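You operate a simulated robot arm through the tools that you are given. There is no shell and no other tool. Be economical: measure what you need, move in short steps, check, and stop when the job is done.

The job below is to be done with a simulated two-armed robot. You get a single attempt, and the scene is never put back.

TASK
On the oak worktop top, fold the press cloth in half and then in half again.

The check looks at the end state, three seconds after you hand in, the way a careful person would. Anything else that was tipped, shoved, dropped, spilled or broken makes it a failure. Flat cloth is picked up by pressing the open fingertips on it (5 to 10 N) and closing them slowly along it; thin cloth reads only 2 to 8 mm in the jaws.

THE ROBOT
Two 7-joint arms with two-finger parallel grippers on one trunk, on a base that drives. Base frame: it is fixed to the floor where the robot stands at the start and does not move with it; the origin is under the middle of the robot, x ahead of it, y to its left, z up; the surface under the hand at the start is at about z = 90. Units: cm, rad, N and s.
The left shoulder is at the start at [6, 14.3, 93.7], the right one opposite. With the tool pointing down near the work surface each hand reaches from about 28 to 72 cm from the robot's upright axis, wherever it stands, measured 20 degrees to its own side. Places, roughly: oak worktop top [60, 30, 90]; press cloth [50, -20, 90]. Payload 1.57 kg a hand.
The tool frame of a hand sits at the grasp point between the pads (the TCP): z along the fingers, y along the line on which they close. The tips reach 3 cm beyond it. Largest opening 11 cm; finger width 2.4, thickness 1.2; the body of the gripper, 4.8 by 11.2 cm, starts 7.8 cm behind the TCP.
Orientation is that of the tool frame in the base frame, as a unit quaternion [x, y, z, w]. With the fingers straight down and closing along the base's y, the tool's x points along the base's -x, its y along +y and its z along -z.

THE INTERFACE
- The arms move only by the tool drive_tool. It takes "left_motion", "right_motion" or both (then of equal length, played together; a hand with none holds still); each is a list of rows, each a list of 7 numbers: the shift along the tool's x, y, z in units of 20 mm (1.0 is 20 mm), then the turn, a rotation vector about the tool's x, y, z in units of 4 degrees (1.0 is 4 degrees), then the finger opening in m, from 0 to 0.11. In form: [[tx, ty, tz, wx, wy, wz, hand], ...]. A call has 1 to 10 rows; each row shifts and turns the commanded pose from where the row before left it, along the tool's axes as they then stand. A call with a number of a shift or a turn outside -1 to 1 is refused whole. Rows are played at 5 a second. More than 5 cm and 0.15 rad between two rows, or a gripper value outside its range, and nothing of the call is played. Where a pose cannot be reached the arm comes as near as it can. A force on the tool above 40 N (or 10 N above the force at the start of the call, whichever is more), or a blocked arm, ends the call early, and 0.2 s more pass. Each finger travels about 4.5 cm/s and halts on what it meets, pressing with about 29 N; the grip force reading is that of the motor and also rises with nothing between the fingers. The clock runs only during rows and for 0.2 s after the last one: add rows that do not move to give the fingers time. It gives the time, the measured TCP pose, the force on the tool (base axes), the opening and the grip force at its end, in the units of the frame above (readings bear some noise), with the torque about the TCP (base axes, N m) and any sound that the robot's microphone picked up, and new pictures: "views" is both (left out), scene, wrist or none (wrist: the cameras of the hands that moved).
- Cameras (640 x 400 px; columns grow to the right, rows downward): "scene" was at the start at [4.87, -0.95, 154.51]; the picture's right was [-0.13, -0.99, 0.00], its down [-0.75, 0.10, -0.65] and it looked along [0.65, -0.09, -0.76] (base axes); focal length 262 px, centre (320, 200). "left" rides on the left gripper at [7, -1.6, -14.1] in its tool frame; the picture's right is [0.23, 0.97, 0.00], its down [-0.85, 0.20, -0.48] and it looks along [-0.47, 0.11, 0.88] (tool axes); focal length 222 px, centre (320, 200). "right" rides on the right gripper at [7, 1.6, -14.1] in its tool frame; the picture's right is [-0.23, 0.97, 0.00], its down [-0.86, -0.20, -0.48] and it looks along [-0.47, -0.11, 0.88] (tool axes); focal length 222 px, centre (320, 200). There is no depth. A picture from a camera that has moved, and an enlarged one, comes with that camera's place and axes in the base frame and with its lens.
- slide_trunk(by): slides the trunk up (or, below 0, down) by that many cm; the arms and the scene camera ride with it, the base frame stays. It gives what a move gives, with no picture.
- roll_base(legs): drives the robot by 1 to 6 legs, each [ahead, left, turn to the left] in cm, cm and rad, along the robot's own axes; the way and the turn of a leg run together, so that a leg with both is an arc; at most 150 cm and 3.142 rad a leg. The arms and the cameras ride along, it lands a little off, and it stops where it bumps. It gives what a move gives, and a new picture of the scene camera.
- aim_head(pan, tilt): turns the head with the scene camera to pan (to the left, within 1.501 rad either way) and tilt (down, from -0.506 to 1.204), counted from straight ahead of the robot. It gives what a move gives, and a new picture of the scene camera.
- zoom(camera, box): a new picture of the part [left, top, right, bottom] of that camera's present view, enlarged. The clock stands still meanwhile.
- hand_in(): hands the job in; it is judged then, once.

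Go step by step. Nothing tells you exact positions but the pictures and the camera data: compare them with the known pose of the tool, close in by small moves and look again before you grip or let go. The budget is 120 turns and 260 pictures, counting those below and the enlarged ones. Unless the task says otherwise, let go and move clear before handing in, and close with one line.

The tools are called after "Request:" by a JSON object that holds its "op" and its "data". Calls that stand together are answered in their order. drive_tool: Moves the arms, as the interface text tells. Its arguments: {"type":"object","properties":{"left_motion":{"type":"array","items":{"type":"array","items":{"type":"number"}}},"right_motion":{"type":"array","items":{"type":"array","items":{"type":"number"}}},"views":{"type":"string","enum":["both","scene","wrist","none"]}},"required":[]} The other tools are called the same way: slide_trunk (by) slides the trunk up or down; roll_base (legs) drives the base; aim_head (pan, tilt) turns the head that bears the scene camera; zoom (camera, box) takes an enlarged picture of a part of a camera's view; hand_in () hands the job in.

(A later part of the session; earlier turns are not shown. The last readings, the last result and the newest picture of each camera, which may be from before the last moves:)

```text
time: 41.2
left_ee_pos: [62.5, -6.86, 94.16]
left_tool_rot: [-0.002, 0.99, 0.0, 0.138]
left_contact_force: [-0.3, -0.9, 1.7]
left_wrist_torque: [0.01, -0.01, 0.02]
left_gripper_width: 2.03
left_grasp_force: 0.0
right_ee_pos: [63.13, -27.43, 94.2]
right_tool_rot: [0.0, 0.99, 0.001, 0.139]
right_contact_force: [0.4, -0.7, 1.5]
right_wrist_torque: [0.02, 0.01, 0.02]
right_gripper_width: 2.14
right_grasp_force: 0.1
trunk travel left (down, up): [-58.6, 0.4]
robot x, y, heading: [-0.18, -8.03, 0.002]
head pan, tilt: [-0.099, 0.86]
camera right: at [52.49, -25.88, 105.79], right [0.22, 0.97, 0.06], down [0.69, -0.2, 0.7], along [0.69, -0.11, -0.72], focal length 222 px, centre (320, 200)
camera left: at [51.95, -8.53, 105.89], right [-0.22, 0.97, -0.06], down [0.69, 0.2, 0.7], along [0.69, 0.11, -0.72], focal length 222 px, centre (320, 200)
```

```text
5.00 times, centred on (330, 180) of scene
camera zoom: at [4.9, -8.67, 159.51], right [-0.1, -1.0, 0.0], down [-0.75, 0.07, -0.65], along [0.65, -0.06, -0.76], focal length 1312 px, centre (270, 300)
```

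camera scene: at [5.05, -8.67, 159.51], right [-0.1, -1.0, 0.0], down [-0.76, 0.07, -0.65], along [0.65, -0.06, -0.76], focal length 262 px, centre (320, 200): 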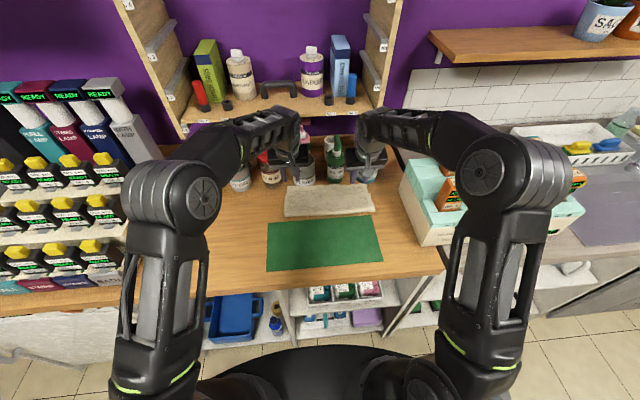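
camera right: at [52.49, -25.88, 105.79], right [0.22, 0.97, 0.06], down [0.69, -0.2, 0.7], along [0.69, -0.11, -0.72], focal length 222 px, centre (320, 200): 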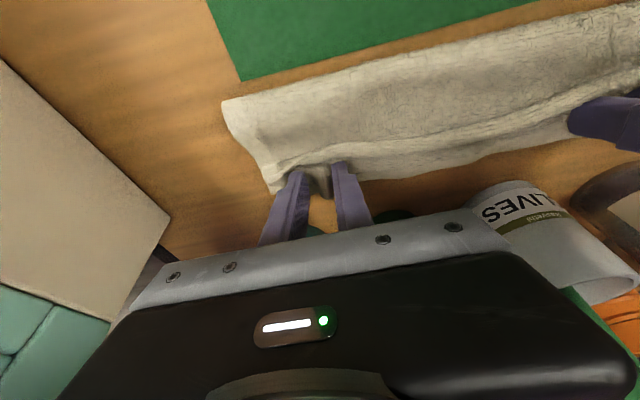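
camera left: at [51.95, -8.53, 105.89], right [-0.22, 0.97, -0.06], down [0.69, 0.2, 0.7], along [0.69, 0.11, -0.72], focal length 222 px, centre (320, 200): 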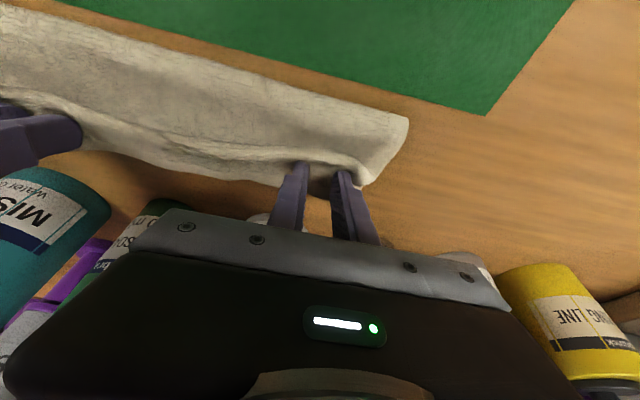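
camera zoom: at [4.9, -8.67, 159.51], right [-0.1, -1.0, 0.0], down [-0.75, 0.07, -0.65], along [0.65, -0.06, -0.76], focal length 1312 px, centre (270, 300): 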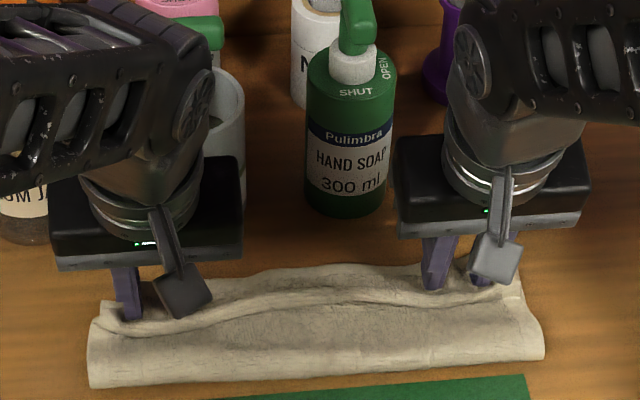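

The slack has gathered in a ridge instead of moving the fold line. I'll re-close on the same bunches and lift the top layer up over x≈55.5 so the lower layer lies fully flat. Then I'll lay it back down in a tighter arc.

Request:
{"op": "drive_tool", "data": {"left_motion": [[0, 0, 0.05, 0, 0, 0, 0.016], [0, 0, 0, 0, 0, 0, 0.011], [0, 0, 0, 0, 0, 0, 0.006], [0, 0, 0, 0, 0, 0, 0], [0, 0, 0, 0, 0, 0, 0]], "right_motion": [[0, 0, 0.05, 0, 0, 0, 0.016], [0, 0, 0, 0, 0, 0, 0.011], [0, 0, 0, 0, 0, 0, 0.006], [0, 0, 0, 0, 0, 0, 0], [0, 0, 0, 0, 0, 0, 0]], "views": "none"}}

Request:
{"op": "drive_tool", "data": {"left_motion": [[-0.276, 0, -0.961, 0, 0, 0, 0], [0.246, 0, -0.955, 0, 0, 0, 0], [0.576, 0, -0.894, 0, 0, 0, 0], [0.631, 0, -0.701, 0, 0, 0, 0], [0, 0, 0, 0, 0, 0, 0]], "right_motion": [[-0.276, 0, -0.961, 0, 0, 0, 0], [0.294, 0, -0.969, 0, 0, 0, 0], [0.624, 0, -0.907, 0, 0, 0, 0], [0.665, 0, -0.763, 0, 0, 0, 0], [0, 0, 0, 0, 0, 0, 0]], "views": "wrist"}}

Request:
{"op": "zoom", "data": {"camera": "scene", "box": [270, 140, 390, 220]}}

```text
time: 42.4
left_ee_pos: [62.59, -6.91, 94.12]
left_tool_rot: [-0.001, 0.99, 0.0, 0.141]
left_contact_force: [1.1, -3.1, 3.3]
left_wrist_torque: [-0.13, -0.05, 0.06]
left_gripper_width: 0.3
left_grasp_force: 24.1
right_ee_pos: [63.12, -27.39, 94.28]
right_tool_rot: [-0.001, 0.99, 0.0, 0.139]
right_contact_force: [-0.5, 4.1, 0.4]
right_wrist_torque: [0.13, 0.0, 0.02]
right_gripper_width: 0.4
right_grasp_force: 24.9
trunk travel left (down, up): [-58.6, 0.4]
robot x, y, heading: [0.14, -7.99, -0.002]
head pan, tilt: [-0.099, 0.86]
```

```text
time: 43.6
left_ee_pos: [58.4, -6.76, 100.26]
left_tool_rot: [-0.001, 0.99, 0.0, 0.14]
left_contact_force: [0.4, -3.4, -0.2]
left_wrist_torque: [-0.15, 0.02, 0.0]
left_gripper_width: 0.33
left_grasp_force: 24.1
right_ee_pos: [58.7, -27.43, 100.21]
right_tool_rot: [0.0, 0.99, 0.0, 0.138]
right_contact_force: [0.5, 3.2, -0.1]
right_wrist_torque: [0.13, 0.04, -0.02]
right_gripper_width: 0.4
right_grasp_force: 24.9
trunk travel left (down, up): [-58.6, 0.4]
robot x, y, heading: [-0.14, -8.09, 0.004]
head pan, tilt: [-0.099, 0.86]
camera right: at [47.99, -25.83, 111.84], right [0.22, 0.97, 0.06], down [0.69, -0.2, 0.69], along [0.69, -0.11, -0.72], focal length 222 px, centre (320, 200)
camera left: at [47.88, -8.51, 111.91], right [-0.22, 0.97, -0.06], down [0.69, 0.2, 0.7], along [0.69, 0.11, -0.72], focal length 222 px, centre (320, 200)
```

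right: 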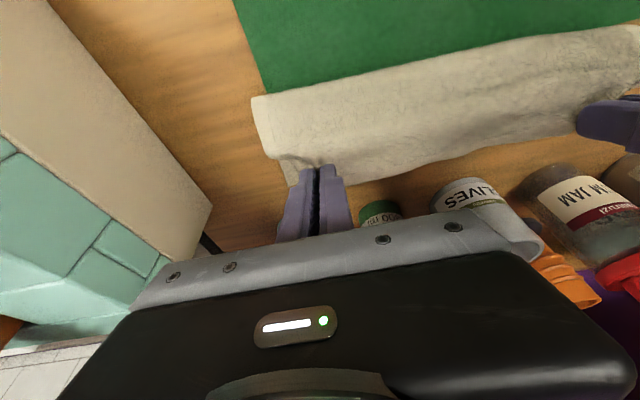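
left: 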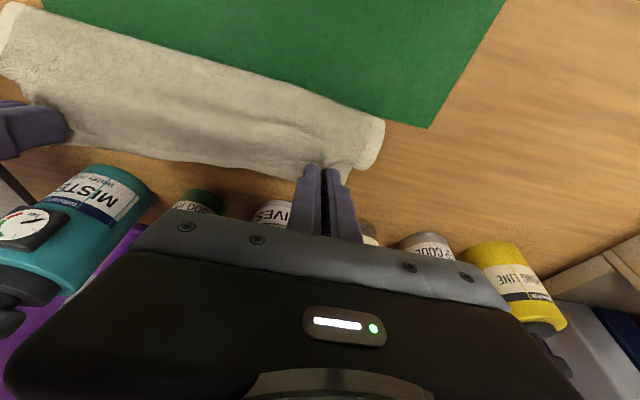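

```text
5.00 times, centred on (330, 180) of scene
camera zoom: at [4.99, -8.67, 159.51], right [-0.1, -1.0, 0.0], down [-0.75, 0.07, -0.65], along [0.65, -0.06, -0.76], focal length 1312 px, centre (270, 300)
```

zoom: 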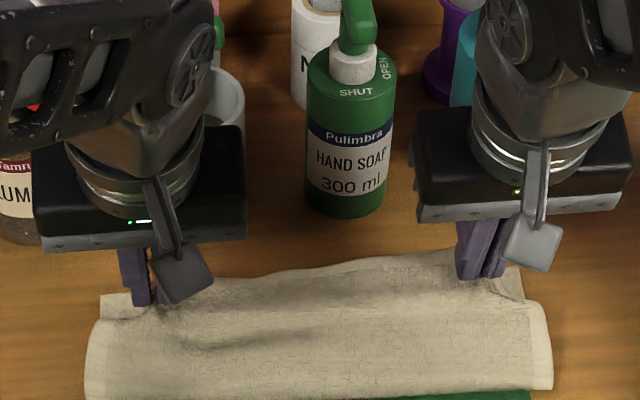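

The lower layer is staying put and the fold is moving toward me. I'll carry on to the top of the arc.

Request:
{"op": "drive_tool", "data": {"left_motion": [[0.672, 0, -0.557, 0, 0, 0, 0], [0.817, 0, -0.235, 0, 0, 0, 0], [0, 0, 0, 0, 0, 0, 0], [0, 0, 0, 0, 0, 0, 0]], "right_motion": [[0.755, 0, -0.633, 0, 0, 0, 0], [0.865, 0, -0.248, 0, 0, 0, 0], [0, 0, 0, 0, 0, 0, 0], [0, 0, 0, 0, 0, 0, 0]], "views": "wrist"}}

Request:
{"op": "zoom", "data": {"camera": "scene", "box": [270, 150, 390, 230]}}

```text
time: 44.6
left_ee_pos: [55.05, -6.83, 100.9]
left_tool_rot: [-0.001, 0.99, 0.001, 0.139]
left_contact_force: [0.1, -3.8, 0.1]
left_wrist_torque: [-0.11, 0.0, -0.02]
left_gripper_width: 0.33
left_grasp_force: 24.6
right_ee_pos: [55.01, -27.45, 101.21]
right_tool_rot: [-0.001, 0.99, 0.0, 0.139]
right_contact_force: [0.5, 4.0, -0.3]
right_wrist_torque: [0.15, 0.0, 0.01]
right_gripper_width: 0.42
right_grasp_force: 25.1
trunk travel left (down, up): [-58.6, 0.4]
robot x, y, heading: [-0.0, -7.89, 0.004]
head pan, tilt: [-0.099, 0.86]
camera right: at [44.36, -25.8, 112.75], right [0.22, 0.97, 0.06], down [0.69, -0.2, 0.7], along [0.69, -0.11, -0.72], focal length 222 px, centre (320, 200)
camera left: at [44.51, -8.52, 112.58], right [-0.22, 0.97, -0.06], down [0.69, 0.2, 0.7], along [0.69, 0.11, -0.72], focal length 222 px, centre (320, 200)
```

right: 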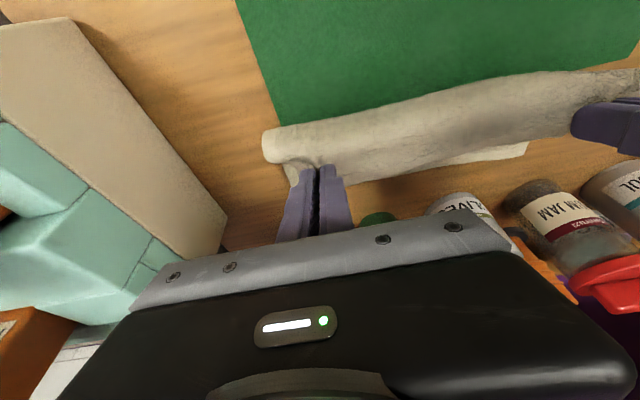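
left: 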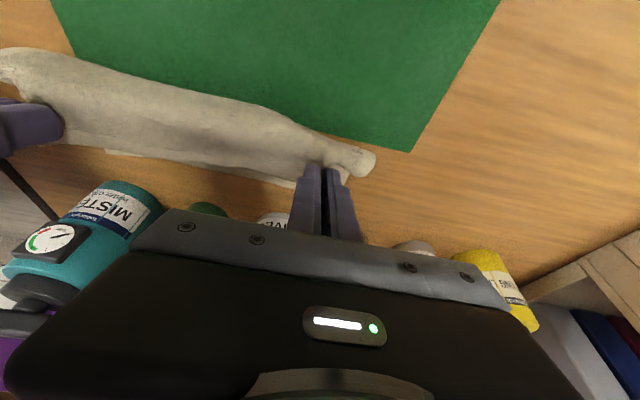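

```text
5.00 times, centred on (330, 190) of scene
camera zoom: at [4.89, -8.67, 159.52], right [-0.1, -1.0, 0.0], down [-0.75, 0.07, -0.65], along [0.65, -0.06, -0.76], focal length 1312 px, centre (270, 250)
```

zoom: 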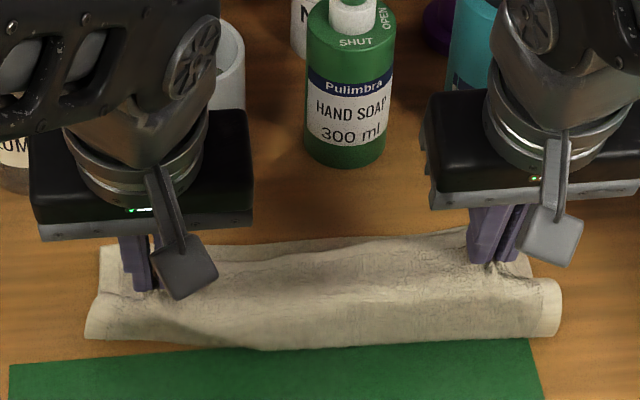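

The fold line is still a bit too far back. I'll take the hands back and lower to lay the lower layer down out to about x≈55 before going forward.

Request:
{"op": "drive_tool", "data": {"left_motion": [[0.522, 0, 0.37, 0, 0, 0, 0], [0.522, 0, 0.37, 0, 0, 0, 0], [0.522, 0, 0.37, 0, 0, 0, 0], [0, 0, 0, 0, 0, 0, 0], [0, 0, 0, 0, 0, 0, 0]], "right_motion": [[0.522, 0, 0.37, 0, 0, 0, 0], [0.522, 0, 0.37, 0, 0, 0, 0], [0.522, 0, 0.37, 0, 0, 0, 0], [0, 0, 0, 0, 0, 0, 0], [0, 0, 0, 0, 0, 0, 0]], "views": "wrist"}}

Request:
{"op": "zoom", "data": {"camera": "scene", "box": [270, 150, 390, 230]}}

```text
time: 45.8
left_ee_pos: [52.66, -6.86, 97.91]
left_tool_rot: [-0.001, 0.99, 0.001, 0.138]
left_contact_force: [-0.3, -3.9, 1.1]
left_wrist_torque: [-0.14, 0.01, -0.02]
left_gripper_width: 0.33
left_grasp_force: 24.0
right_ee_pos: [52.62, -27.38, 98.33]
right_tool_rot: [-0.001, 0.99, 0.001, 0.139]
right_contact_force: [-1.4, 3.5, 0.5]
right_wrist_torque: [0.09, 0.01, -0.03]
right_gripper_width: 0.42
right_grasp_force: 25.1
trunk travel left (down, up): [-58.6, 0.4]
robot x, y, heading: [-0.1, -8.07, 0.003]
head pan, tilt: [-0.099, 0.86]
camera right: at [41.99, -25.81, 109.77], right [0.22, 0.97, 0.06], down [0.69, -0.2, 0.7], along [0.69, -0.11, -0.72], focal length 222 px, centre (320, 200)
camera left: at [42.14, -8.53, 109.63], right [-0.22, 0.97, -0.06], down [0.69, 0.2, 0.7], along [0.69, 0.11, -0.72], focal length 222 px, centre (320, 200)
```

right: 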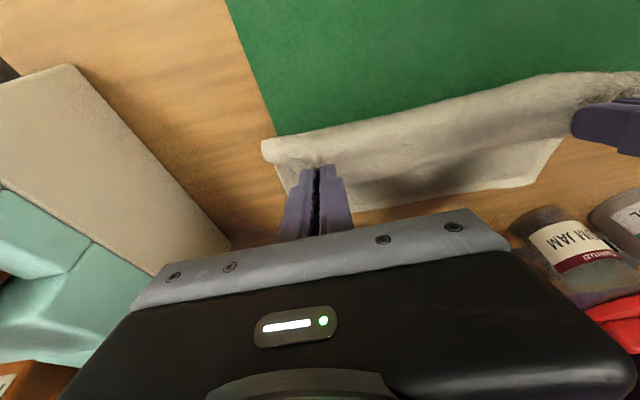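
left: 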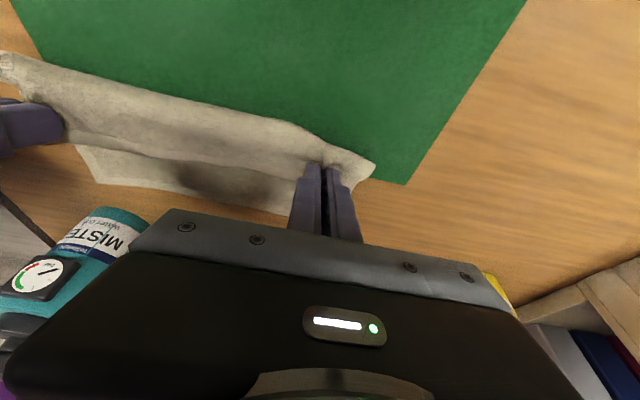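

```text
5.00 times, centred on (330, 190) of scene
camera zoom: at [4.9, -8.66, 159.51], right [-0.1, -1.0, 0.0], down [-0.75, 0.07, -0.65], along [0.65, -0.06, -0.76], focal length 1312 px, centre (270, 250)
```

zoom: 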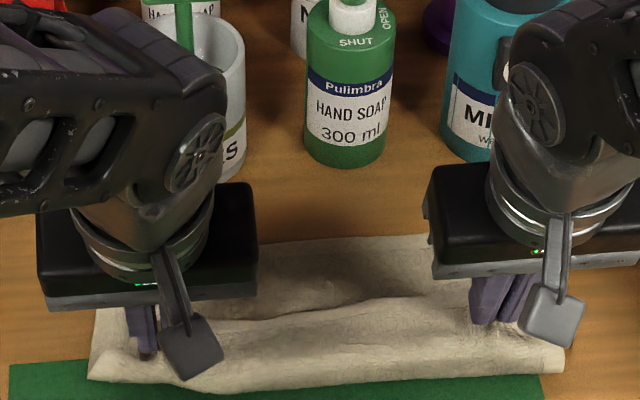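

The lower layer is now laid out and the fold is at x≈54. Next I bring the top layer forward again in a shallow arc.

Request:
{"op": "drive_tool", "data": {"left_motion": [[-0.975, 0, -0.136, 0, 0, 0, 0], [-0.927, 0, -0.149, 0, 0, 0, 0], [-0.782, 0, 0.536, 0, 0, 0, 0], [-0.693, 0, 0.667, 0, 0, 0, 0], [0, 0, 0, 0, 0, 0, 0]], "right_motion": [[-0.975, 0, -0.136, 0, 0, 0, 0], [-0.927, 0, -0.149, 0, 0, 0, 0], [-0.782, 0, 0.536, 0, 0, 0, 0], [-0.693, 0, 0.667, 0, 0, 0, 0], [0, 0, 0, 0, 0, 0, 0]], "views": "wrist"}}

Request:
{"op": "zoom", "data": {"camera": "scene", "box": [270, 150, 390, 230]}}

```text
time: 47.0
left_ee_pos: [59.77, -6.74, 98.03]
left_tool_rot: [-0.001, 0.99, 0.0, 0.139]
left_contact_force: [-0.2, -3.1, -0.4]
left_wrist_torque: [-0.15, 0.01, -0.03]
left_gripper_width: 0.33
left_grasp_force: 24.5
right_ee_pos: [59.73, -27.52, 98.29]
right_tool_rot: [-0.001, 0.99, 0.0, 0.139]
right_contact_force: [0.0, 2.3, -0.2]
right_wrist_torque: [0.11, -0.03, 0.0]
right_gripper_width: 0.42
right_grasp_force: 24.6
trunk travel left (down, up): [-58.6, 0.4]
robot x, y, heading: [-0.23, -8.16, -0.002]
head pan, tilt: [-0.099, 0.86]
camera right: at [49.02, -25.78, 109.82], right [0.22, 0.97, 0.06], down [0.69, -0.2, 0.7], along [0.69, -0.11, -0.72], focal length 222 px, centre (320, 200)
camera left: at [49.14, -8.52, 109.7], right [-0.22, 0.97, -0.06], down [0.69, 0.2, 0.7], along [0.69, 0.11, -0.72], focal length 222 px, centre (320, 200)
```

right: 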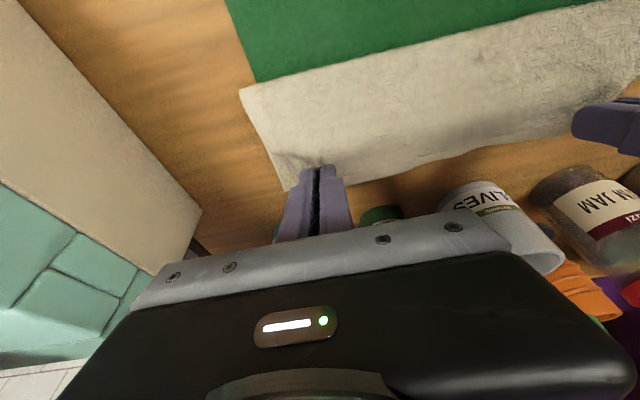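
left: 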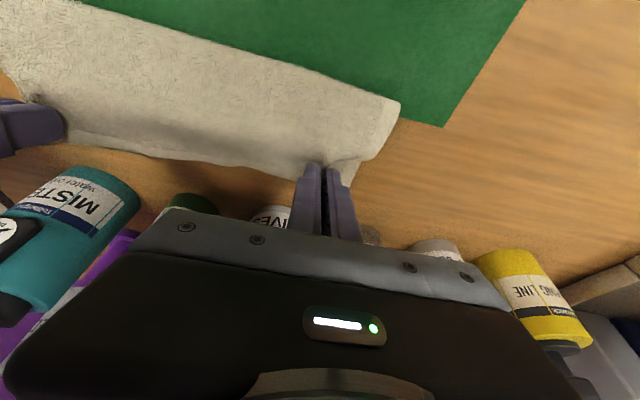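

```text
5.00 times, centred on (330, 190) of scene
camera zoom: at [4.85, -8.66, 159.52], right [-0.1, -1.0, 0.0], down [-0.75, 0.07, -0.65], along [0.65, -0.06, -0.76], focal length 1312 px, centre (270, 250)
```

zoom: 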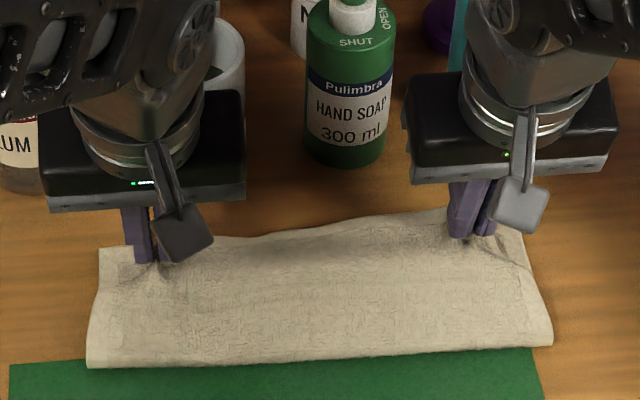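

The fold is now straight at x≈54.6. I'll set the edge straight down and release.

Request:
{"op": "drive_tool", "data": {"left_motion": [[-0.08, 0, 0.694, 0, 0, 0, 0], [-0.08, 0, 0.694, 0, 0, 0, 0], [-0.06, 0, 0.6, 0, 0, 0, 0], [0, 0, 0, 0, 0, 0, 0], [0, 0, 0, 0, 0, 0, 0.006], [0, 0, 0, 0, 0, 0, 0.012], [0, 0, 0, 0, 0, 0, 0.018], [0, 0, 0, 0, 0, 0, 0.022]], "right_motion": [[-0.1, 0, 0.694, 0, 0, 0, 0], [-0.1, 0, 0.694, 0, 0, 0, 0], [-0.08, 0, 0.6, 0, 0, 0, 0], [0, 0, 0, 0, 0, 0, 0], [0, 0, 0, 0, 0, 0, 0.006], [0, 0, 0, 0, 0, 0, 0.012], [0, 0, 0, 0, 0, 0, 0.018], [0, 0, 0, 0, 0, 0, 0.022]], "views": "wrist"}}

Request:
{"op": "zoom", "data": {"camera": "scene", "box": [270, 150, 390, 230]}}

```text
time: 48.8
left_ee_pos: [61.22, -6.85, 94.36]
left_tool_rot: [-0.001, 0.99, 0.0, 0.14]
left_contact_force: [-0.3, 0.4, 0.8]
left_wrist_torque: [-0.01, -0.05, 0.01]
left_gripper_width: 2.19
left_grasp_force: 0.2
right_ee_pos: [61.39, -27.43, 94.48]
right_tool_rot: [-0.001, 0.99, 0.0, 0.139]
right_contact_force: [0.6, -0.1, 0.3]
right_wrist_torque: [-0.02, 0.01, -0.02]
right_gripper_width: 2.2
right_grasp_force: 0.1
trunk travel left (down, up): [-58.6, 0.4]
robot x, y, heading: [-0.14, -7.77, 0.003]
head pan, tilt: [-0.099, 0.86]
camera right: at [50.68, -25.8, 106.16], right [0.22, 0.97, 0.06], down [0.69, -0.2, 0.7], along [0.69, -0.11, -0.72], focal length 222 px, centre (320, 200)
camera left: at [50.65, -8.51, 106.04], right [-0.22, 0.97, -0.06], down [0.69, 0.2, 0.7], along [0.69, 0.11, -0.72], focal length 222 px, centre (320, 200)
```

right: 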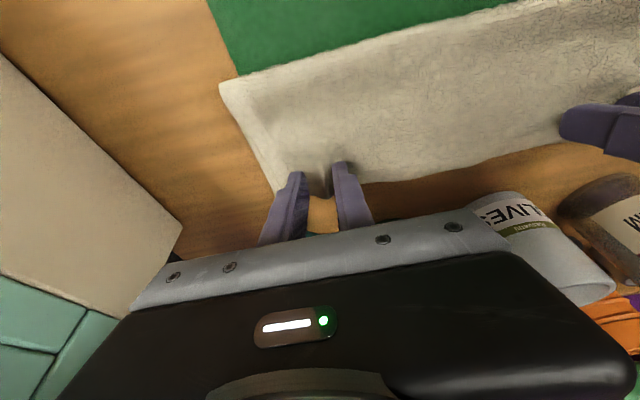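
left: 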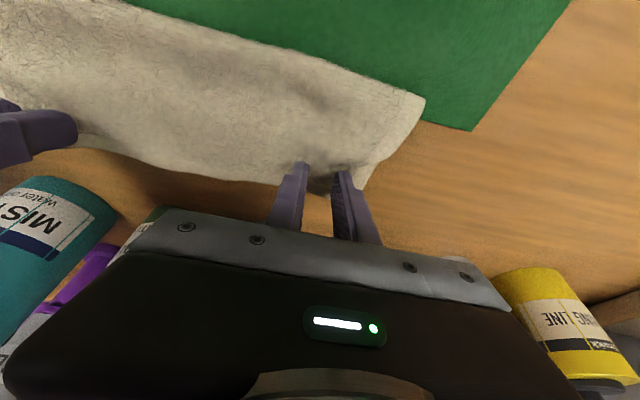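

```text
5.00 times, centred on (330, 190) of scene
camera zoom: at [4.91, -8.66, 159.51], right [-0.1, -1.0, 0.0], down [-0.75, 0.07, -0.65], along [0.65, -0.06, -0.76], focal length 1312 px, centre (270, 250)
```

zoom: 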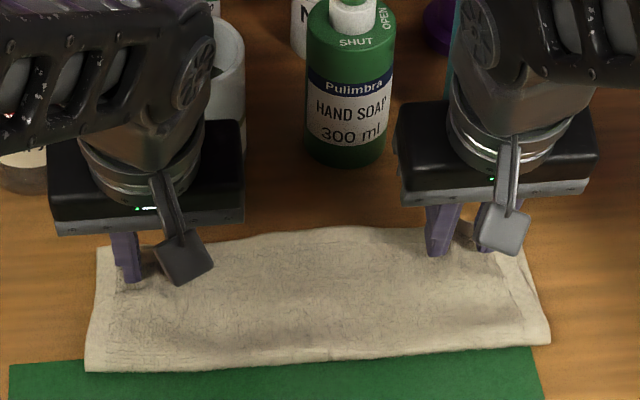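

That looks tidy. I'll lift the hands straight up, draw them back and inspect.

Request:
{"op": "drive_tool", "data": {"left_motion": [[-0.15, 0, -0.5, 0, 0, 0, 0.026], [-0.27, 0, -0.95, 0, 0, 0, 0.026], [-0.27, 0, -0.95, 0, 0, 0, 0.026], [0.7, 0.4, -0.7, 0, 0, 0, 0.026], [0.96, 0.8, -0.27, 0, 0, 0, 0.026], [0.96, 0.8, -0.27, 0, 0, 0, 0.026], [0.96, 0.8, -0.27, 0, 0, 0, 0.026], [0.96, 1, -0.27, 0, 0, 0, 0.026], [0.96, 1, -0.27, 0, 0, 0, 0.026], [0.96, 1, -0.27, 0, 0, 0, 0.026]], "right_motion": [[-0.15, 0, -0.5, 0, 0, 0, 0.026], [-0.27, 0, -0.95, 0, 0, 0, 0.026], [-0.27, 0, -0.95, 0, 0, 0, 0.026], [0.7, 0, -0.7, 0, 0, 0, 0.026], [0.96, 0, -0.27, 0, 0, 0, 0.026], [0.96, 0, -0.27, 0, 0, 0, 0.026], [0.96, 0, -0.27, 0, 0, 0, 0.026], [0.96, 0, -0.27, 0, 0, 0, 0.026], [0.96, 0, -0.27, 0, 0, 0, 0.026], [0.96, 0, -0.27, 0, 0, 0, 0.026]], "views": "wrist"}}

Request:
{"op": "zoom", "data": {"camera": "scene", "box": [260, 130, 400, 230]}}

```text
time: 51.0
left_ee_pos: [47.37, 4.82, 100.15]
left_tool_rot: [-0.001, 0.99, 0.0, 0.139]
left_contact_force: [-0.2, 0.3, 0.3]
left_wrist_torque: [0.0, 0.01, 0.0]
left_gripper_width: 2.58
left_grasp_force: 0.1
right_ee_pos: [47.74, -27.35, 100.59]
right_tool_rot: [-0.001, 0.99, 0.001, 0.14]
right_contact_force: [0.0, -0.4, -0.2]
right_wrist_torque: [0.0, 0.01, -0.03]
right_gripper_width: 2.61
right_grasp_force: 0.0
trunk travel left (down, up): [-58.6, 0.4]
robot x, y, heading: [0.18, -8.09, 0.001]
head pan, tilt: [-0.099, 0.86]
camera right: at [36.9, -25.81, 112.06], right [0.22, 0.97, 0.06], down [0.69, -0.2, 0.7], along [0.69, -0.11, -0.71], focal length 222 px, centre (320, 200)
camera left: at [36.87, 3.15, 111.85], right [-0.22, 0.97, -0.06], down [0.69, 0.2, 0.7], along [0.69, 0.11, -0.71], focal length 222 px, centre (320, 200)
```

right: 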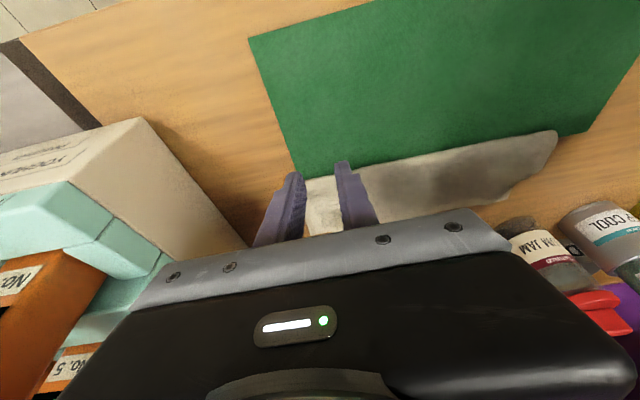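
left: 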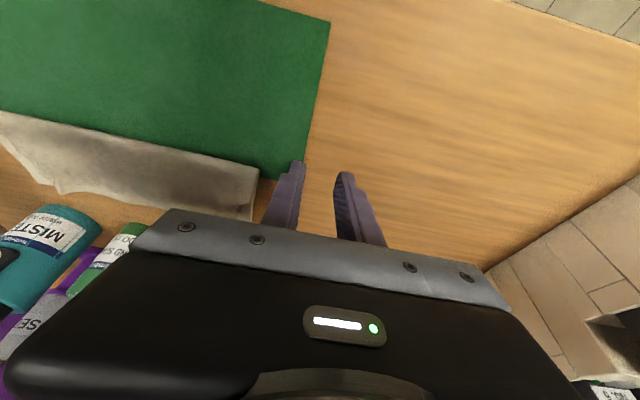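

```text
4.00 times, centred on (330, 180) of scene
camera zoom: at [4.77, -8.61, 159.52], right [-0.1, -1.0, 0.0], down [-0.75, 0.07, -0.65], along [0.65, -0.06, -0.76], focal length 1050 px, centre (280, 280)
```

zoom: 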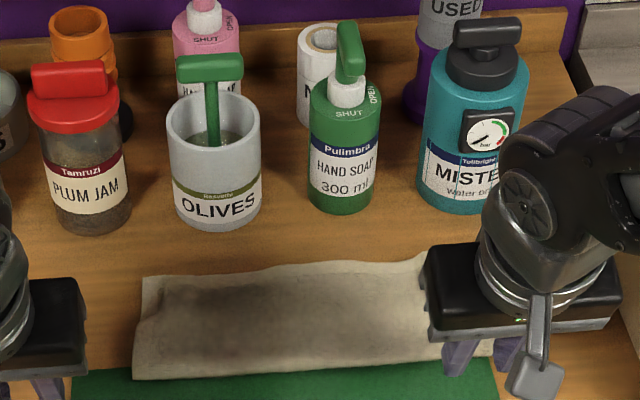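

Request:
{"op": "drive_tool", "data": {"right_motion": [[0.5, -0.3, -0.5, 0, 0, 0, 0.026], [0.96, -0.3, -0.27, 0, 0, 0, 0.026], [0.96, 0, -0.27, 0, 0, 0, 0.026], [0.96, 0, -0.27, 0, 0, 0, 0.026]], "views": "none"}}

Request:
{"op": "zoom", "data": {"camera": "scene", "box": [285, 170, 345, 215]}}

Request:
{"op": "zoom", "data": {"camera": "scene", "box": [335, 165, 395, 210]}}

```text
time: 52.0
left_ee_pos: [47.53, 4.67, 100.23]
left_tool_rot: [-0.001, 0.99, 0.0, 0.139]
left_contact_force: [0.6, -0.2, -0.4]
left_wrist_torque: [0.01, 0.0, 0.0]
left_gripper_width: 2.61
left_grasp_force: 0.1
right_ee_pos: [40.48, -28.57, 101.02]
right_tool_rot: [-0.001, 0.99, 0.0, 0.139]
right_contact_force: [-0.1, -0.2, -0.1]
right_wrist_torque: [0.01, -0.01, -0.02]
right_gripper_width: 2.63
right_grasp_force: 0.1
trunk travel left (down, up): [-58.6, 0.4]
robot x, y, heading: [0.43, -8.19, 0.001]
head pan, tilt: [-0.099, 0.86]
```

```text
8.89 times, centred on (315, 192) of scene
camera zoom: at [4.86, -8.67, 159.52], right [-0.1, -1.0, 0.0], down [-0.75, 0.07, -0.65], along [0.65, -0.06, -0.76], focal length 2332 px, centre (364, 267)
```

zoom: 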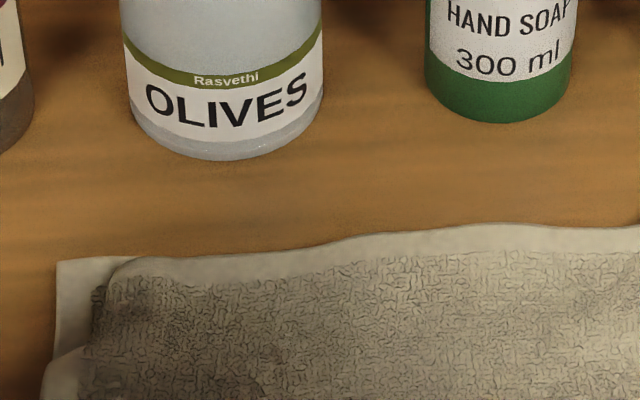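

```text
8.89 times, centred on (365, 188) of scene
camera zoom: at [4.86, -8.67, 159.52], right [-0.1, -1.0, 0.0], down [-0.75, 0.07, -0.65], along [0.65, -0.06, -0.76], focal length 2332 px, centre (-80, 311)
```

zoom: 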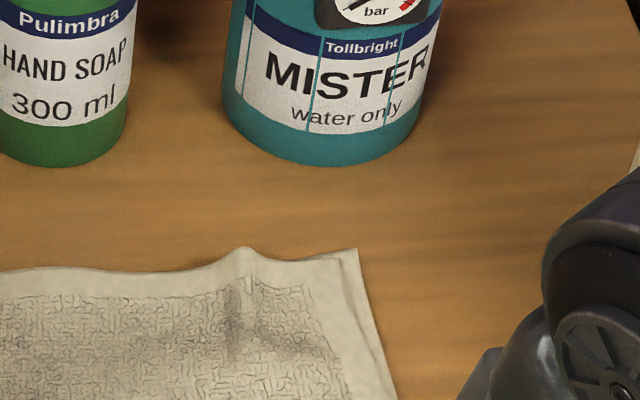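

Both layers line up to within about 1 cm. The top layer's left corner may be tucked, so I'll look closer.

Request:
{"op": "zoom", "data": {"camera": "scene", "box": [288, 190, 318, 212]}}

Request:
{"op": "zoom", "data": {"camera": "left", "box": [0, 80, 320, 280]}}

```text
16.00 times, centred on (303, 201) of scene
camera zoom: at [4.86, -8.67, 159.52], right [-0.1, -1.0, 0.0], down [-0.75, 0.07, -0.65], along [0.65, -0.06, -0.76], focal length 4198 px, centre (592, 184)
```

zoom: 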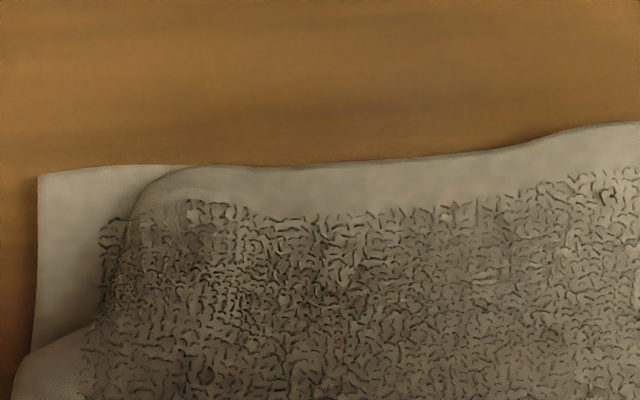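

```text
2.00 times, centred on (160, 180) of left
camera zoom: at [36.96, 3.09, 111.84], right [-0.22, 0.97, -0.06], down [0.69, 0.2, 0.7], along [0.69, 0.11, -0.72], focal length 444 px, centre (640, 240)
```

zoom: 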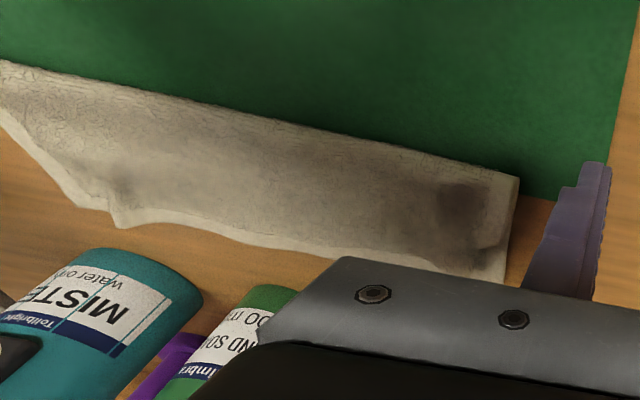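

The top layer's back-left corner is slightly tucked, but it will end up inside the second fold, so I'll leave it. For the second fold the right hand will take the left end at its middle (about (60,−4)) with the fingers closing along x. First I clear the left hand and turn the right one.

Request:
{"op": "drive_tool", "data": {"left_motion": [[0.5, 0.8, -0.8, 0, 1, 0, 0.026], [0.5, 0.8, -0.8, 0, 1, 0, 0.026], [0.3, 0.8, -0.8, 0, 1, 0, 0.026], [0.3, 0.8, -0.8, 0, 1, 0, 0.026], [0, 0.8, 0, 0, 0, 0, 0.026], [0, 0.8, 0, 0, 0, 0, 0.026], [0, 0.8, 0, 0, 0, 0, 0.026], [0, 0, 0, 0, 0, 0, 0.026], [0, 0, 0, 0, 0, 0, 0.026], [0, 0, 0, 0, 0, 0, 0.026]], "right_motion": [[-0.5, 0.5, -0.8, 0, 1, 0, 0.026], [-0.5, 0.5, -0.8, 0, 1, 0, 0.026], [-0.5, 0.5, -0.6, 0, 1, 0, 0.026], [-0.5, 0.5, -0.4, 0, 1, 0, 0.026], [0, 0, 0, 0, 0, -1, 0.026], [0, 0, 0, 0, 0, -1, 0.026], [0, 0, 0, 0, 0, -1, 0.026], [0, 0, 0, 0, 0, -1, 0.026], [0, 0, 0, 0, 0, -1, 0.026], [0, 0, 0, 0, 0, -1, 0.026]], "views": "none"}}

Request:
{"op": "drive_tool", "data": {"right_motion": [[0, 0, 0, 0, 0, -1, 0.026], [0, 0, 0, 0, 0, -1, 0.026], [0, 0, 0, 0, 0, -1, 0.026], [0, 0, 0, 0, 0, -1, 0.026], [0, 0, 0, 0, 0, -1, 0.026], [0, 0, 0, 0, 0, -1, 0.026], [0, 0, 0, 0, 0, -1, 0.026], [0, 0, 0, 0, 0, -1, 0.026], [0, 0, 0, 0, 0, -1, 0.026], [0, 0, 0, 0, 0, -1, 0.026]], "views": "scene"}}

```text
time: 54.2
left_ee_pos: [43.28, 15.92, 105.89]
left_tool_rot: [-0.001, 1.0, 0.0, 0.001]
left_contact_force: [0.4, 0.4, 0.6]
left_wrist_torque: [0.0, 0.01, 0.03]
left_gripper_width: 2.62
left_grasp_force: 0.0
right_ee_pos: [43.35, -24.67, 106.99]
right_tool_rot: [-0.208, 0.978, 0.0, 0.0]
right_contact_force: [-0.5, 0.5, 0.3]
right_wrist_torque: [0.05, 0.01, 0.02]
right_gripper_width: 2.61
right_grasp_force: 0.1
trunk travel left (down, up): [-58.6, 0.4]
robot x, y, heading: [0.35, -7.94, 0.002]
head pan, tilt: [-0.099, 0.86]
```

```text
time: 56.4
left_ee_pos: [43.29, 16.03, 105.76]
left_tool_rot: [-0.001, 1.0, -0.001, 0.0]
left_contact_force: [-0.4, -0.5, 0.8]
left_wrist_torque: [0.0, -0.03, -0.01]
left_gripper_width: 2.59
left_grasp_force: 0.0
right_ee_pos: [43.4, -24.6, 106.83]
right_tool_rot: [-0.531, 0.847, 0.0, 0.0]
right_contact_force: [0.6, 1.1, -0.6]
right_wrist_torque: [-0.01, 0.0, 0.0]
right_gripper_width: 2.58
right_grasp_force: 0.1
trunk travel left (down, up): [-58.6, 0.4]
robot x, y, heading: [0.03, -8.07, 0.001]
head pan, tilt: [-0.099, 0.86]
camera scene: at [4.9, -8.66, 159.51], right [-0.1, -1.0, 0.0], down [-0.75, 0.07, -0.65], along [0.65, -0.06, -0.76], focal length 262 px, centre (320, 200)
```

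scene: 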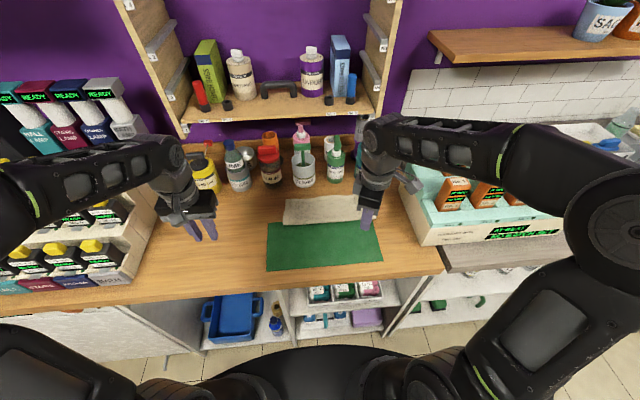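

Request:
{"op": "drive_tool", "data": {"right_motion": [[0, 0, 0, 0, 0, -1, 0.026], [0, 0, 0, 0, 0, -1, 0.026], [0, 0, 0, 0, 0, -1, 0.026], [0, 0, 0, 0, 0, -1, 0.026], [0, 0, 0, 0, 0, -1, 0.026], [0, 0, 0, 0, 0, -1, 0.026], [0, 0, 0, 0, 0, -0.5, 0.026]], "views": "none"}}

Request:
{"op": "drive_tool", "data": {"right_motion": [[-0.95, -0.85, 0.2, 0, 0, 0, 0.026], [-0.95, -0.85, 0.2, 0, 0, 0, 0.026], [-0.95, -0.85, 0.2, 0, 0, 0, 0.026], [-0.95, -0.85, 0.2, 0, 0, 0, 0.026], [-0.95, -0.85, 0.2, 0, 0, 0, 0.026], [-0.95, -0.85, 0.3, 0, 0, 0, 0.026], [-0.95, -0.85, 0.3, 0, 0, 0, 0.026], [-0.95, -0.85, 0.3, 0, 0, 0, 0.026], [-0.95, -0.85, 0.3, 0, 0, 0, 0.026], [0, -0.6, 0.2, 0, 0, 0, 0.026]]}}

```text
time: 58.0
left_ee_pos: [43.28, 16.06, 105.83]
left_tool_rot: [-0.001, 1.0, -0.001, 0.0]
left_contact_force: [0.2, 1.0, 0.7]
left_wrist_torque: [0.01, -0.02, -0.01]
left_gripper_width: 2.59
left_grasp_force: 0.1
right_ee_pos: [43.42, -24.52, 106.95]
right_tool_rot: [0.708, -0.706, 0.0, -0.001]
right_contact_force: [0.5, -0.1, -0.1]
right_wrist_torque: [-0.02, 0.02, 0.02]
right_gripper_width: 2.57
right_grasp_force: 0.0
trunk travel left (down, up): [-58.6, 0.4]
robot x, y, heading: [0.31, -8.14, -0.002]
head pan, tilt: [-0.099, 0.86]
```

```text
time: 60.2
left_ee_pos: [43.38, 15.99, 105.83]
left_tool_rot: [-0.001, 1.0, 0.0, 0.0]
left_contact_force: [-0.2, 0.5, -0.9]
left_wrist_torque: [-0.01, -0.02, -0.01]
left_gripper_width: 2.6
left_grasp_force: 0.1
right_ee_pos: [59.97, -7.51, 102.12]
right_tool_rot: [0.707, -0.707, 0.001, 0.001]
right_contact_force: [0.3, -0.2, -0.1]
right_wrist_torque: [0.01, 0.0, -0.01]
right_gripper_width: 2.61
right_grasp_force: 0.1
trunk travel left (down, up): [-58.6, 0.4]
robot x, y, heading: [-0.19, -7.97, 0.002]
head pan, tilt: [-0.099, 0.86]
camera scene: at [4.93, -8.68, 159.51], right [-0.1, -1.0, 0.0], down [-0.75, 0.07, -0.65], along [0.65, -0.06, -0.76], focal length 262 px, centre (320, 200)
camera right: at [58.19, -14.52, 116.16], right [-0.97, 0.23, 0.0], down [0.2, 0.86, 0.48], along [0.11, 0.47, -0.88], focal length 222 px, centre (320, 200)
```

scene: 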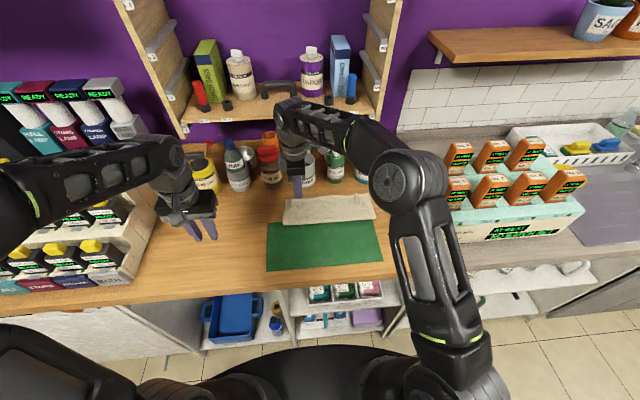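
right: 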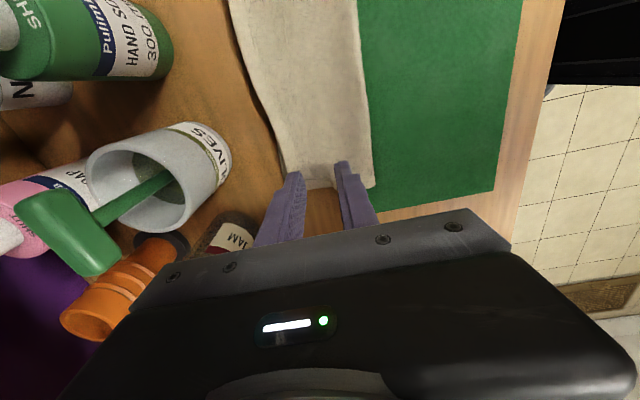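

The right hand sees the cloth's left end well: its front corner is at about (54.4,−1) and its back corner at about (65.3,−4.5). I'll lower over the middle of that edge.

Request:
{"op": "drive_tool", "data": {"right_motion": [[-0.5, 0, 0.7, 0, 0, 0, 0.03], [-0.5, 0, 0.7, 0, 0, 0, 0.03], [-0.5, 0, 0.7, 0, 0, 0, 0.03], [-0.4, 0, 0.7, 0, 0, 0, 0.03], [0, 0, 0.6, 0, 0, 0, 0.03], [0, 0, 0, 0, 0, 0, 0.03]], "views": "wrist"}}

Request:
{"op": "zoom", "data": {"camera": "right", "box": [220, 100, 420, 260]}}

```text
time: 61.6
left_ee_pos: [43.2, 15.92, 105.92]
left_tool_rot: [0.0, 1.0, 0.0, 0.0]
left_contact_force: [0.1, 0.2, 0.0]
left_wrist_torque: [0.02, -0.01, 0.0]
left_gripper_width: 2.61
left_grasp_force: 0.0
right_ee_pos: [59.86, -3.71, 95.16]
right_tool_rot: [0.708, -0.706, 0.0, 0.0]
right_contact_force: [-0.4, -0.4, 0.9]
right_wrist_torque: [-0.01, -0.02, -0.02]
right_gripper_width: 3.02
right_grasp_force: 0.1
trunk travel left (down, up): [-58.6, 0.4]
robot x, y, heading: [0.0, -7.88, 0.0]
head pan, tilt: [-0.099, 0.86]
camera right: at [58.09, -10.72, 109.29], right [-0.97, 0.23, 0.0], down [0.2, 0.86, 0.48], along [0.11, 0.47, -0.88], focal length 222 px, centre (320, 200)
```

right: 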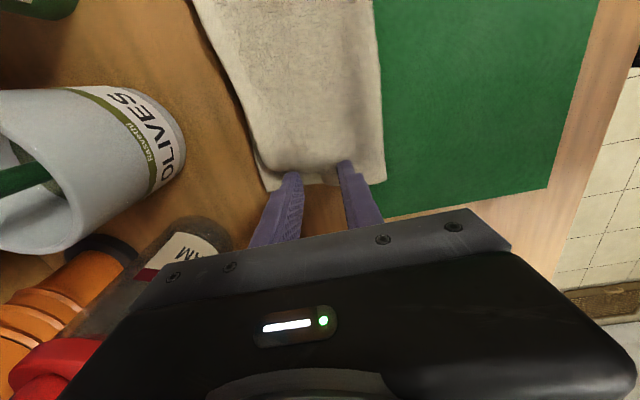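

```text
2.50 times, centred on (320, 180) of right
camera zoom: at [58.09, -10.72, 109.29], right [-0.97, 0.23, 0.0], down [0.2, 0.86, 0.48], along [0.11, 0.47, -0.88], focal length 555 px, centre (320, 250)
```

zoom: 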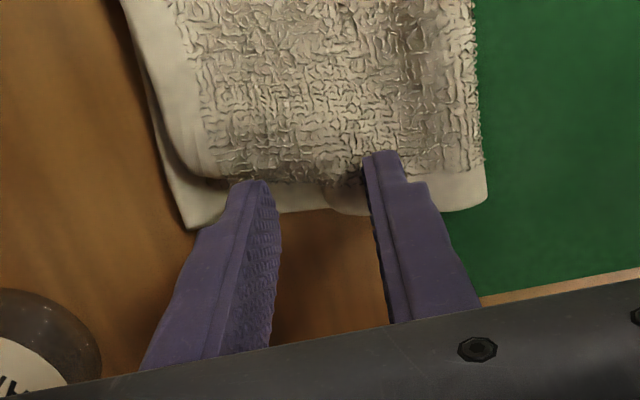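

Request:
{"op": "drive_tool", "data": {"right_motion": [[0, 0.25, 0.4, 0, 0, 0, 0.034], [0.1, 0, 0.3, 0, 0, 0, 0.034], [0, 0, 0.08, 0, 0, 0, 0.034], [0, 0, 0, 0, 0, 0, 0.034]], "views": "none"}}

```text
time: 62.6
left_ee_pos: [43.31, 15.86, 105.87]
left_tool_rot: [-0.001, 1.0, 0.0, 0.0]
left_contact_force: [0.1, 0.0, 0.0]
left_wrist_torque: [-0.06, 0.0, 0.0]
left_gripper_width: 2.62
left_grasp_force: 0.0
right_ee_pos: [59.37, -3.81, 93.77]
right_tool_rot: [0.708, -0.706, -0.001, 0.0]
right_contact_force: [-0.1, 0.7, 5.3]
right_wrist_torque: [-0.03, -0.05, -0.01]
right_gripper_width: 3.44
right_grasp_force: 0.2
trunk travel left (down, up): [-58.6, 0.4]
robot x, y, heading: [0.21, -8.19, 0.002]
head pan, tilt: [-0.099, 0.86]
```

I have contact at 5 N. I'll press to about 10 N so both layers gather, then close slowly.

Request:
{"op": "drive_tool", "data": {"right_motion": [[0, 0, 0.08, 0, 0, 0, 0.034], [0, 0, 0, 0, 0, 0, 0.031], [0, 0, 0, 0, 0, 0, 0.027], [0, 0, 0, 0, 0, 0, 0.023], [0, 0, 0, 0, 0, 0, 0.019], [0, 0, 0, 0, 0, 0, 0.015], [0, 0, 0, 0, 0, 0, 0.011], [0, 0, 0, 0, 0, 0, 0.006], [0, 0, 0, 0, 0, 0, 0], [0, 0, 0, 0, 0, 0, 0]], "views": "wrist"}}

Request:
{"op": "zoom", "data": {"camera": "right", "box": [220, 100, 420, 260]}}

```text
time: 64.8
left_ee_pos: [43.37, 16.0, 105.92]
left_tool_rot: [-0.001, 1.0, 0.0, 0.001]
left_contact_force: [0.8, 0.3, -0.1]
left_wrist_torque: [-0.01, 0.03, -0.02]
left_gripper_width: 2.6
left_grasp_force: 0.1
right_ee_pos: [59.32, -3.98, 93.6]
right_tool_rot: [0.708, -0.706, 0.0, -0.001]
right_contact_force: [2.5, -0.5, 13.1]
right_wrist_torque: [-0.11, -0.14, 0.02]
right_gripper_width: 0.7
right_grasp_force: 26.7
trunk travel left (down, up): [-58.6, 0.4]
robot x, y, heading: [-0.05, -7.93, -0.001]
head pan, tilt: [-0.099, 0.86]
camera right: at [57.59, -10.9, 107.7], right [-0.97, 0.23, 0.0], down [0.2, 0.86, 0.48], along [0.11, 0.47, -0.88], focal length 222 px, centre (320, 200)
```

right: 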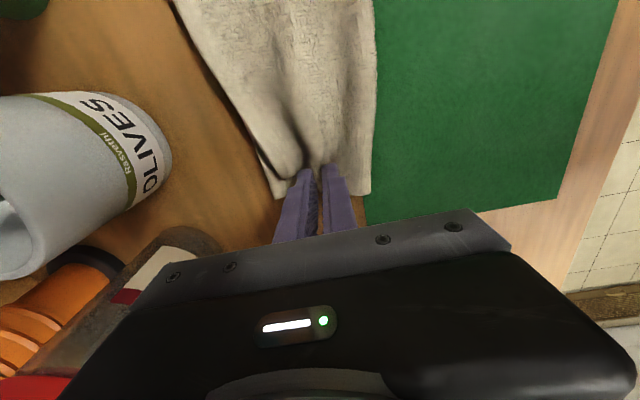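

```text
2.50 times, centred on (320, 180) of right
camera zoom: at [57.59, -10.9, 107.7], right [-0.97, 0.23, 0.0], down [0.2, 0.86, 0.48], along [0.11, 0.47, -0.88], focal length 555 px, centre (320, 250)
```

zoom: 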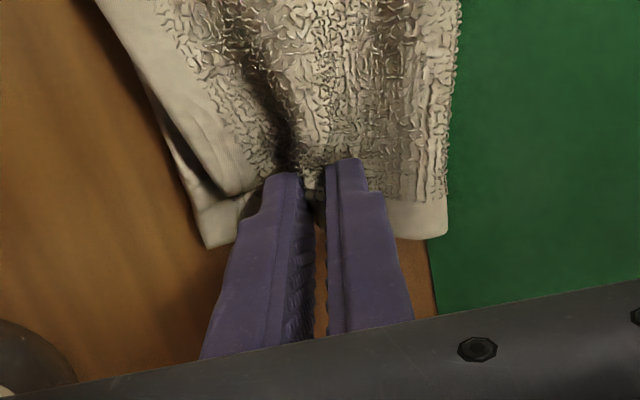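

The jaws read 7 mm, so both layers are held. I'll lift a little and check.

Request:
{"op": "drive_tool", "data": {"right_motion": [[0, 0, -0.6, 0, 0, 0, 0], [0.2, 0, -0.7, 0, 0, 0, 0], [0.3, 0, -0.7, 0, 0, 0, 0], [0, 0, 0, 0, 0, 0, 0]]}}

Request:
{"op": "zoom", "data": {"camera": "scene", "box": [270, 140, 390, 220]}}

```text
time: 65.8
left_ee_pos: [43.3, 15.84, 105.8]
left_tool_rot: [-0.001, 1.0, 0.0, 0.0]
left_contact_force: [-0.1, 0.0, 0.3]
left_wrist_torque: [0.03, -0.02, 0.01]
left_gripper_width: 2.61
left_grasp_force: 0.0
right_ee_pos: [59.25, -4.88, 97.6]
right_tool_rot: [0.708, -0.707, 0.0, 0.001]
right_contact_force: [-0.1, 0.1, 0.2]
right_wrist_torque: [-0.01, 0.05, 0.01]
right_gripper_width: 0.67
right_grasp_force: 25.9
trunk travel left (down, up): [-58.6, 0.4]
robot x, y, heading: [0.3, -7.79, 0.002]
head pan, tilt: [-0.099, 0.86]
camera scene: at [4.92, -8.64, 159.51], right [-0.1, -1.0, 0.0], down [-0.75, 0.07, -0.65], along [0.65, -0.06, -0.76], focal length 262 px, centre (320, 200)
camera right: at [57.61, -11.91, 111.64], right [-0.97, 0.23, 0.0], down [0.2, 0.86, 0.48], along [0.11, 0.47, -0.88], focal length 222 px, centre (320, 200)
```

scene: 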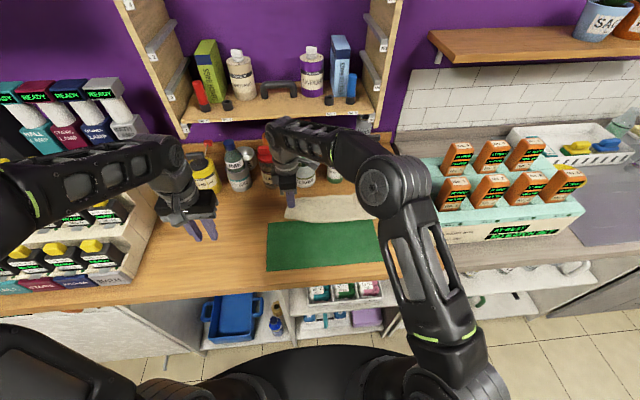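
right: 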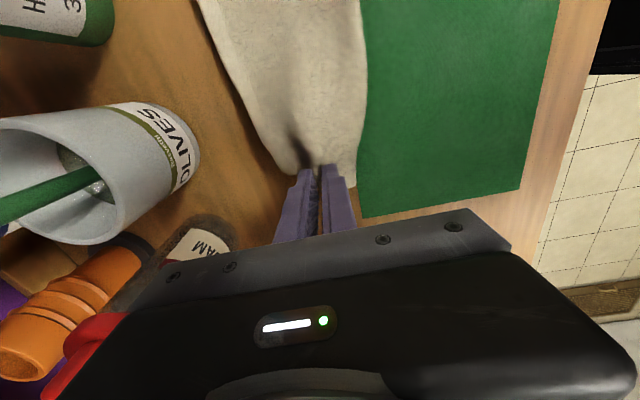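

```text
5.00 times, centred on (330, 180) of scene
camera zoom: at [4.92, -8.64, 159.51], right [-0.1, -1.0, 0.0], down [-0.75, 0.07, -0.65], along [0.65, -0.06, -0.76], focal length 1312 px, centre (270, 300)
```

zoom: 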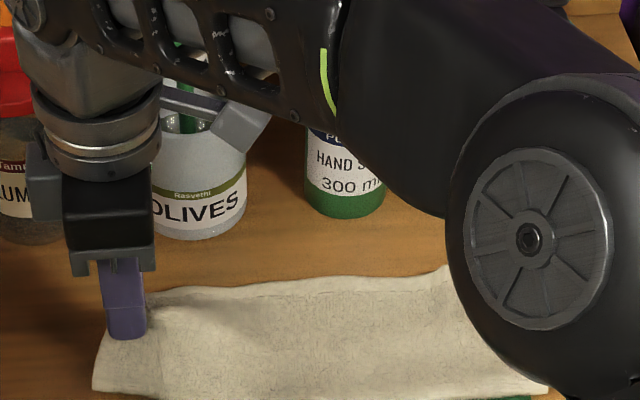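

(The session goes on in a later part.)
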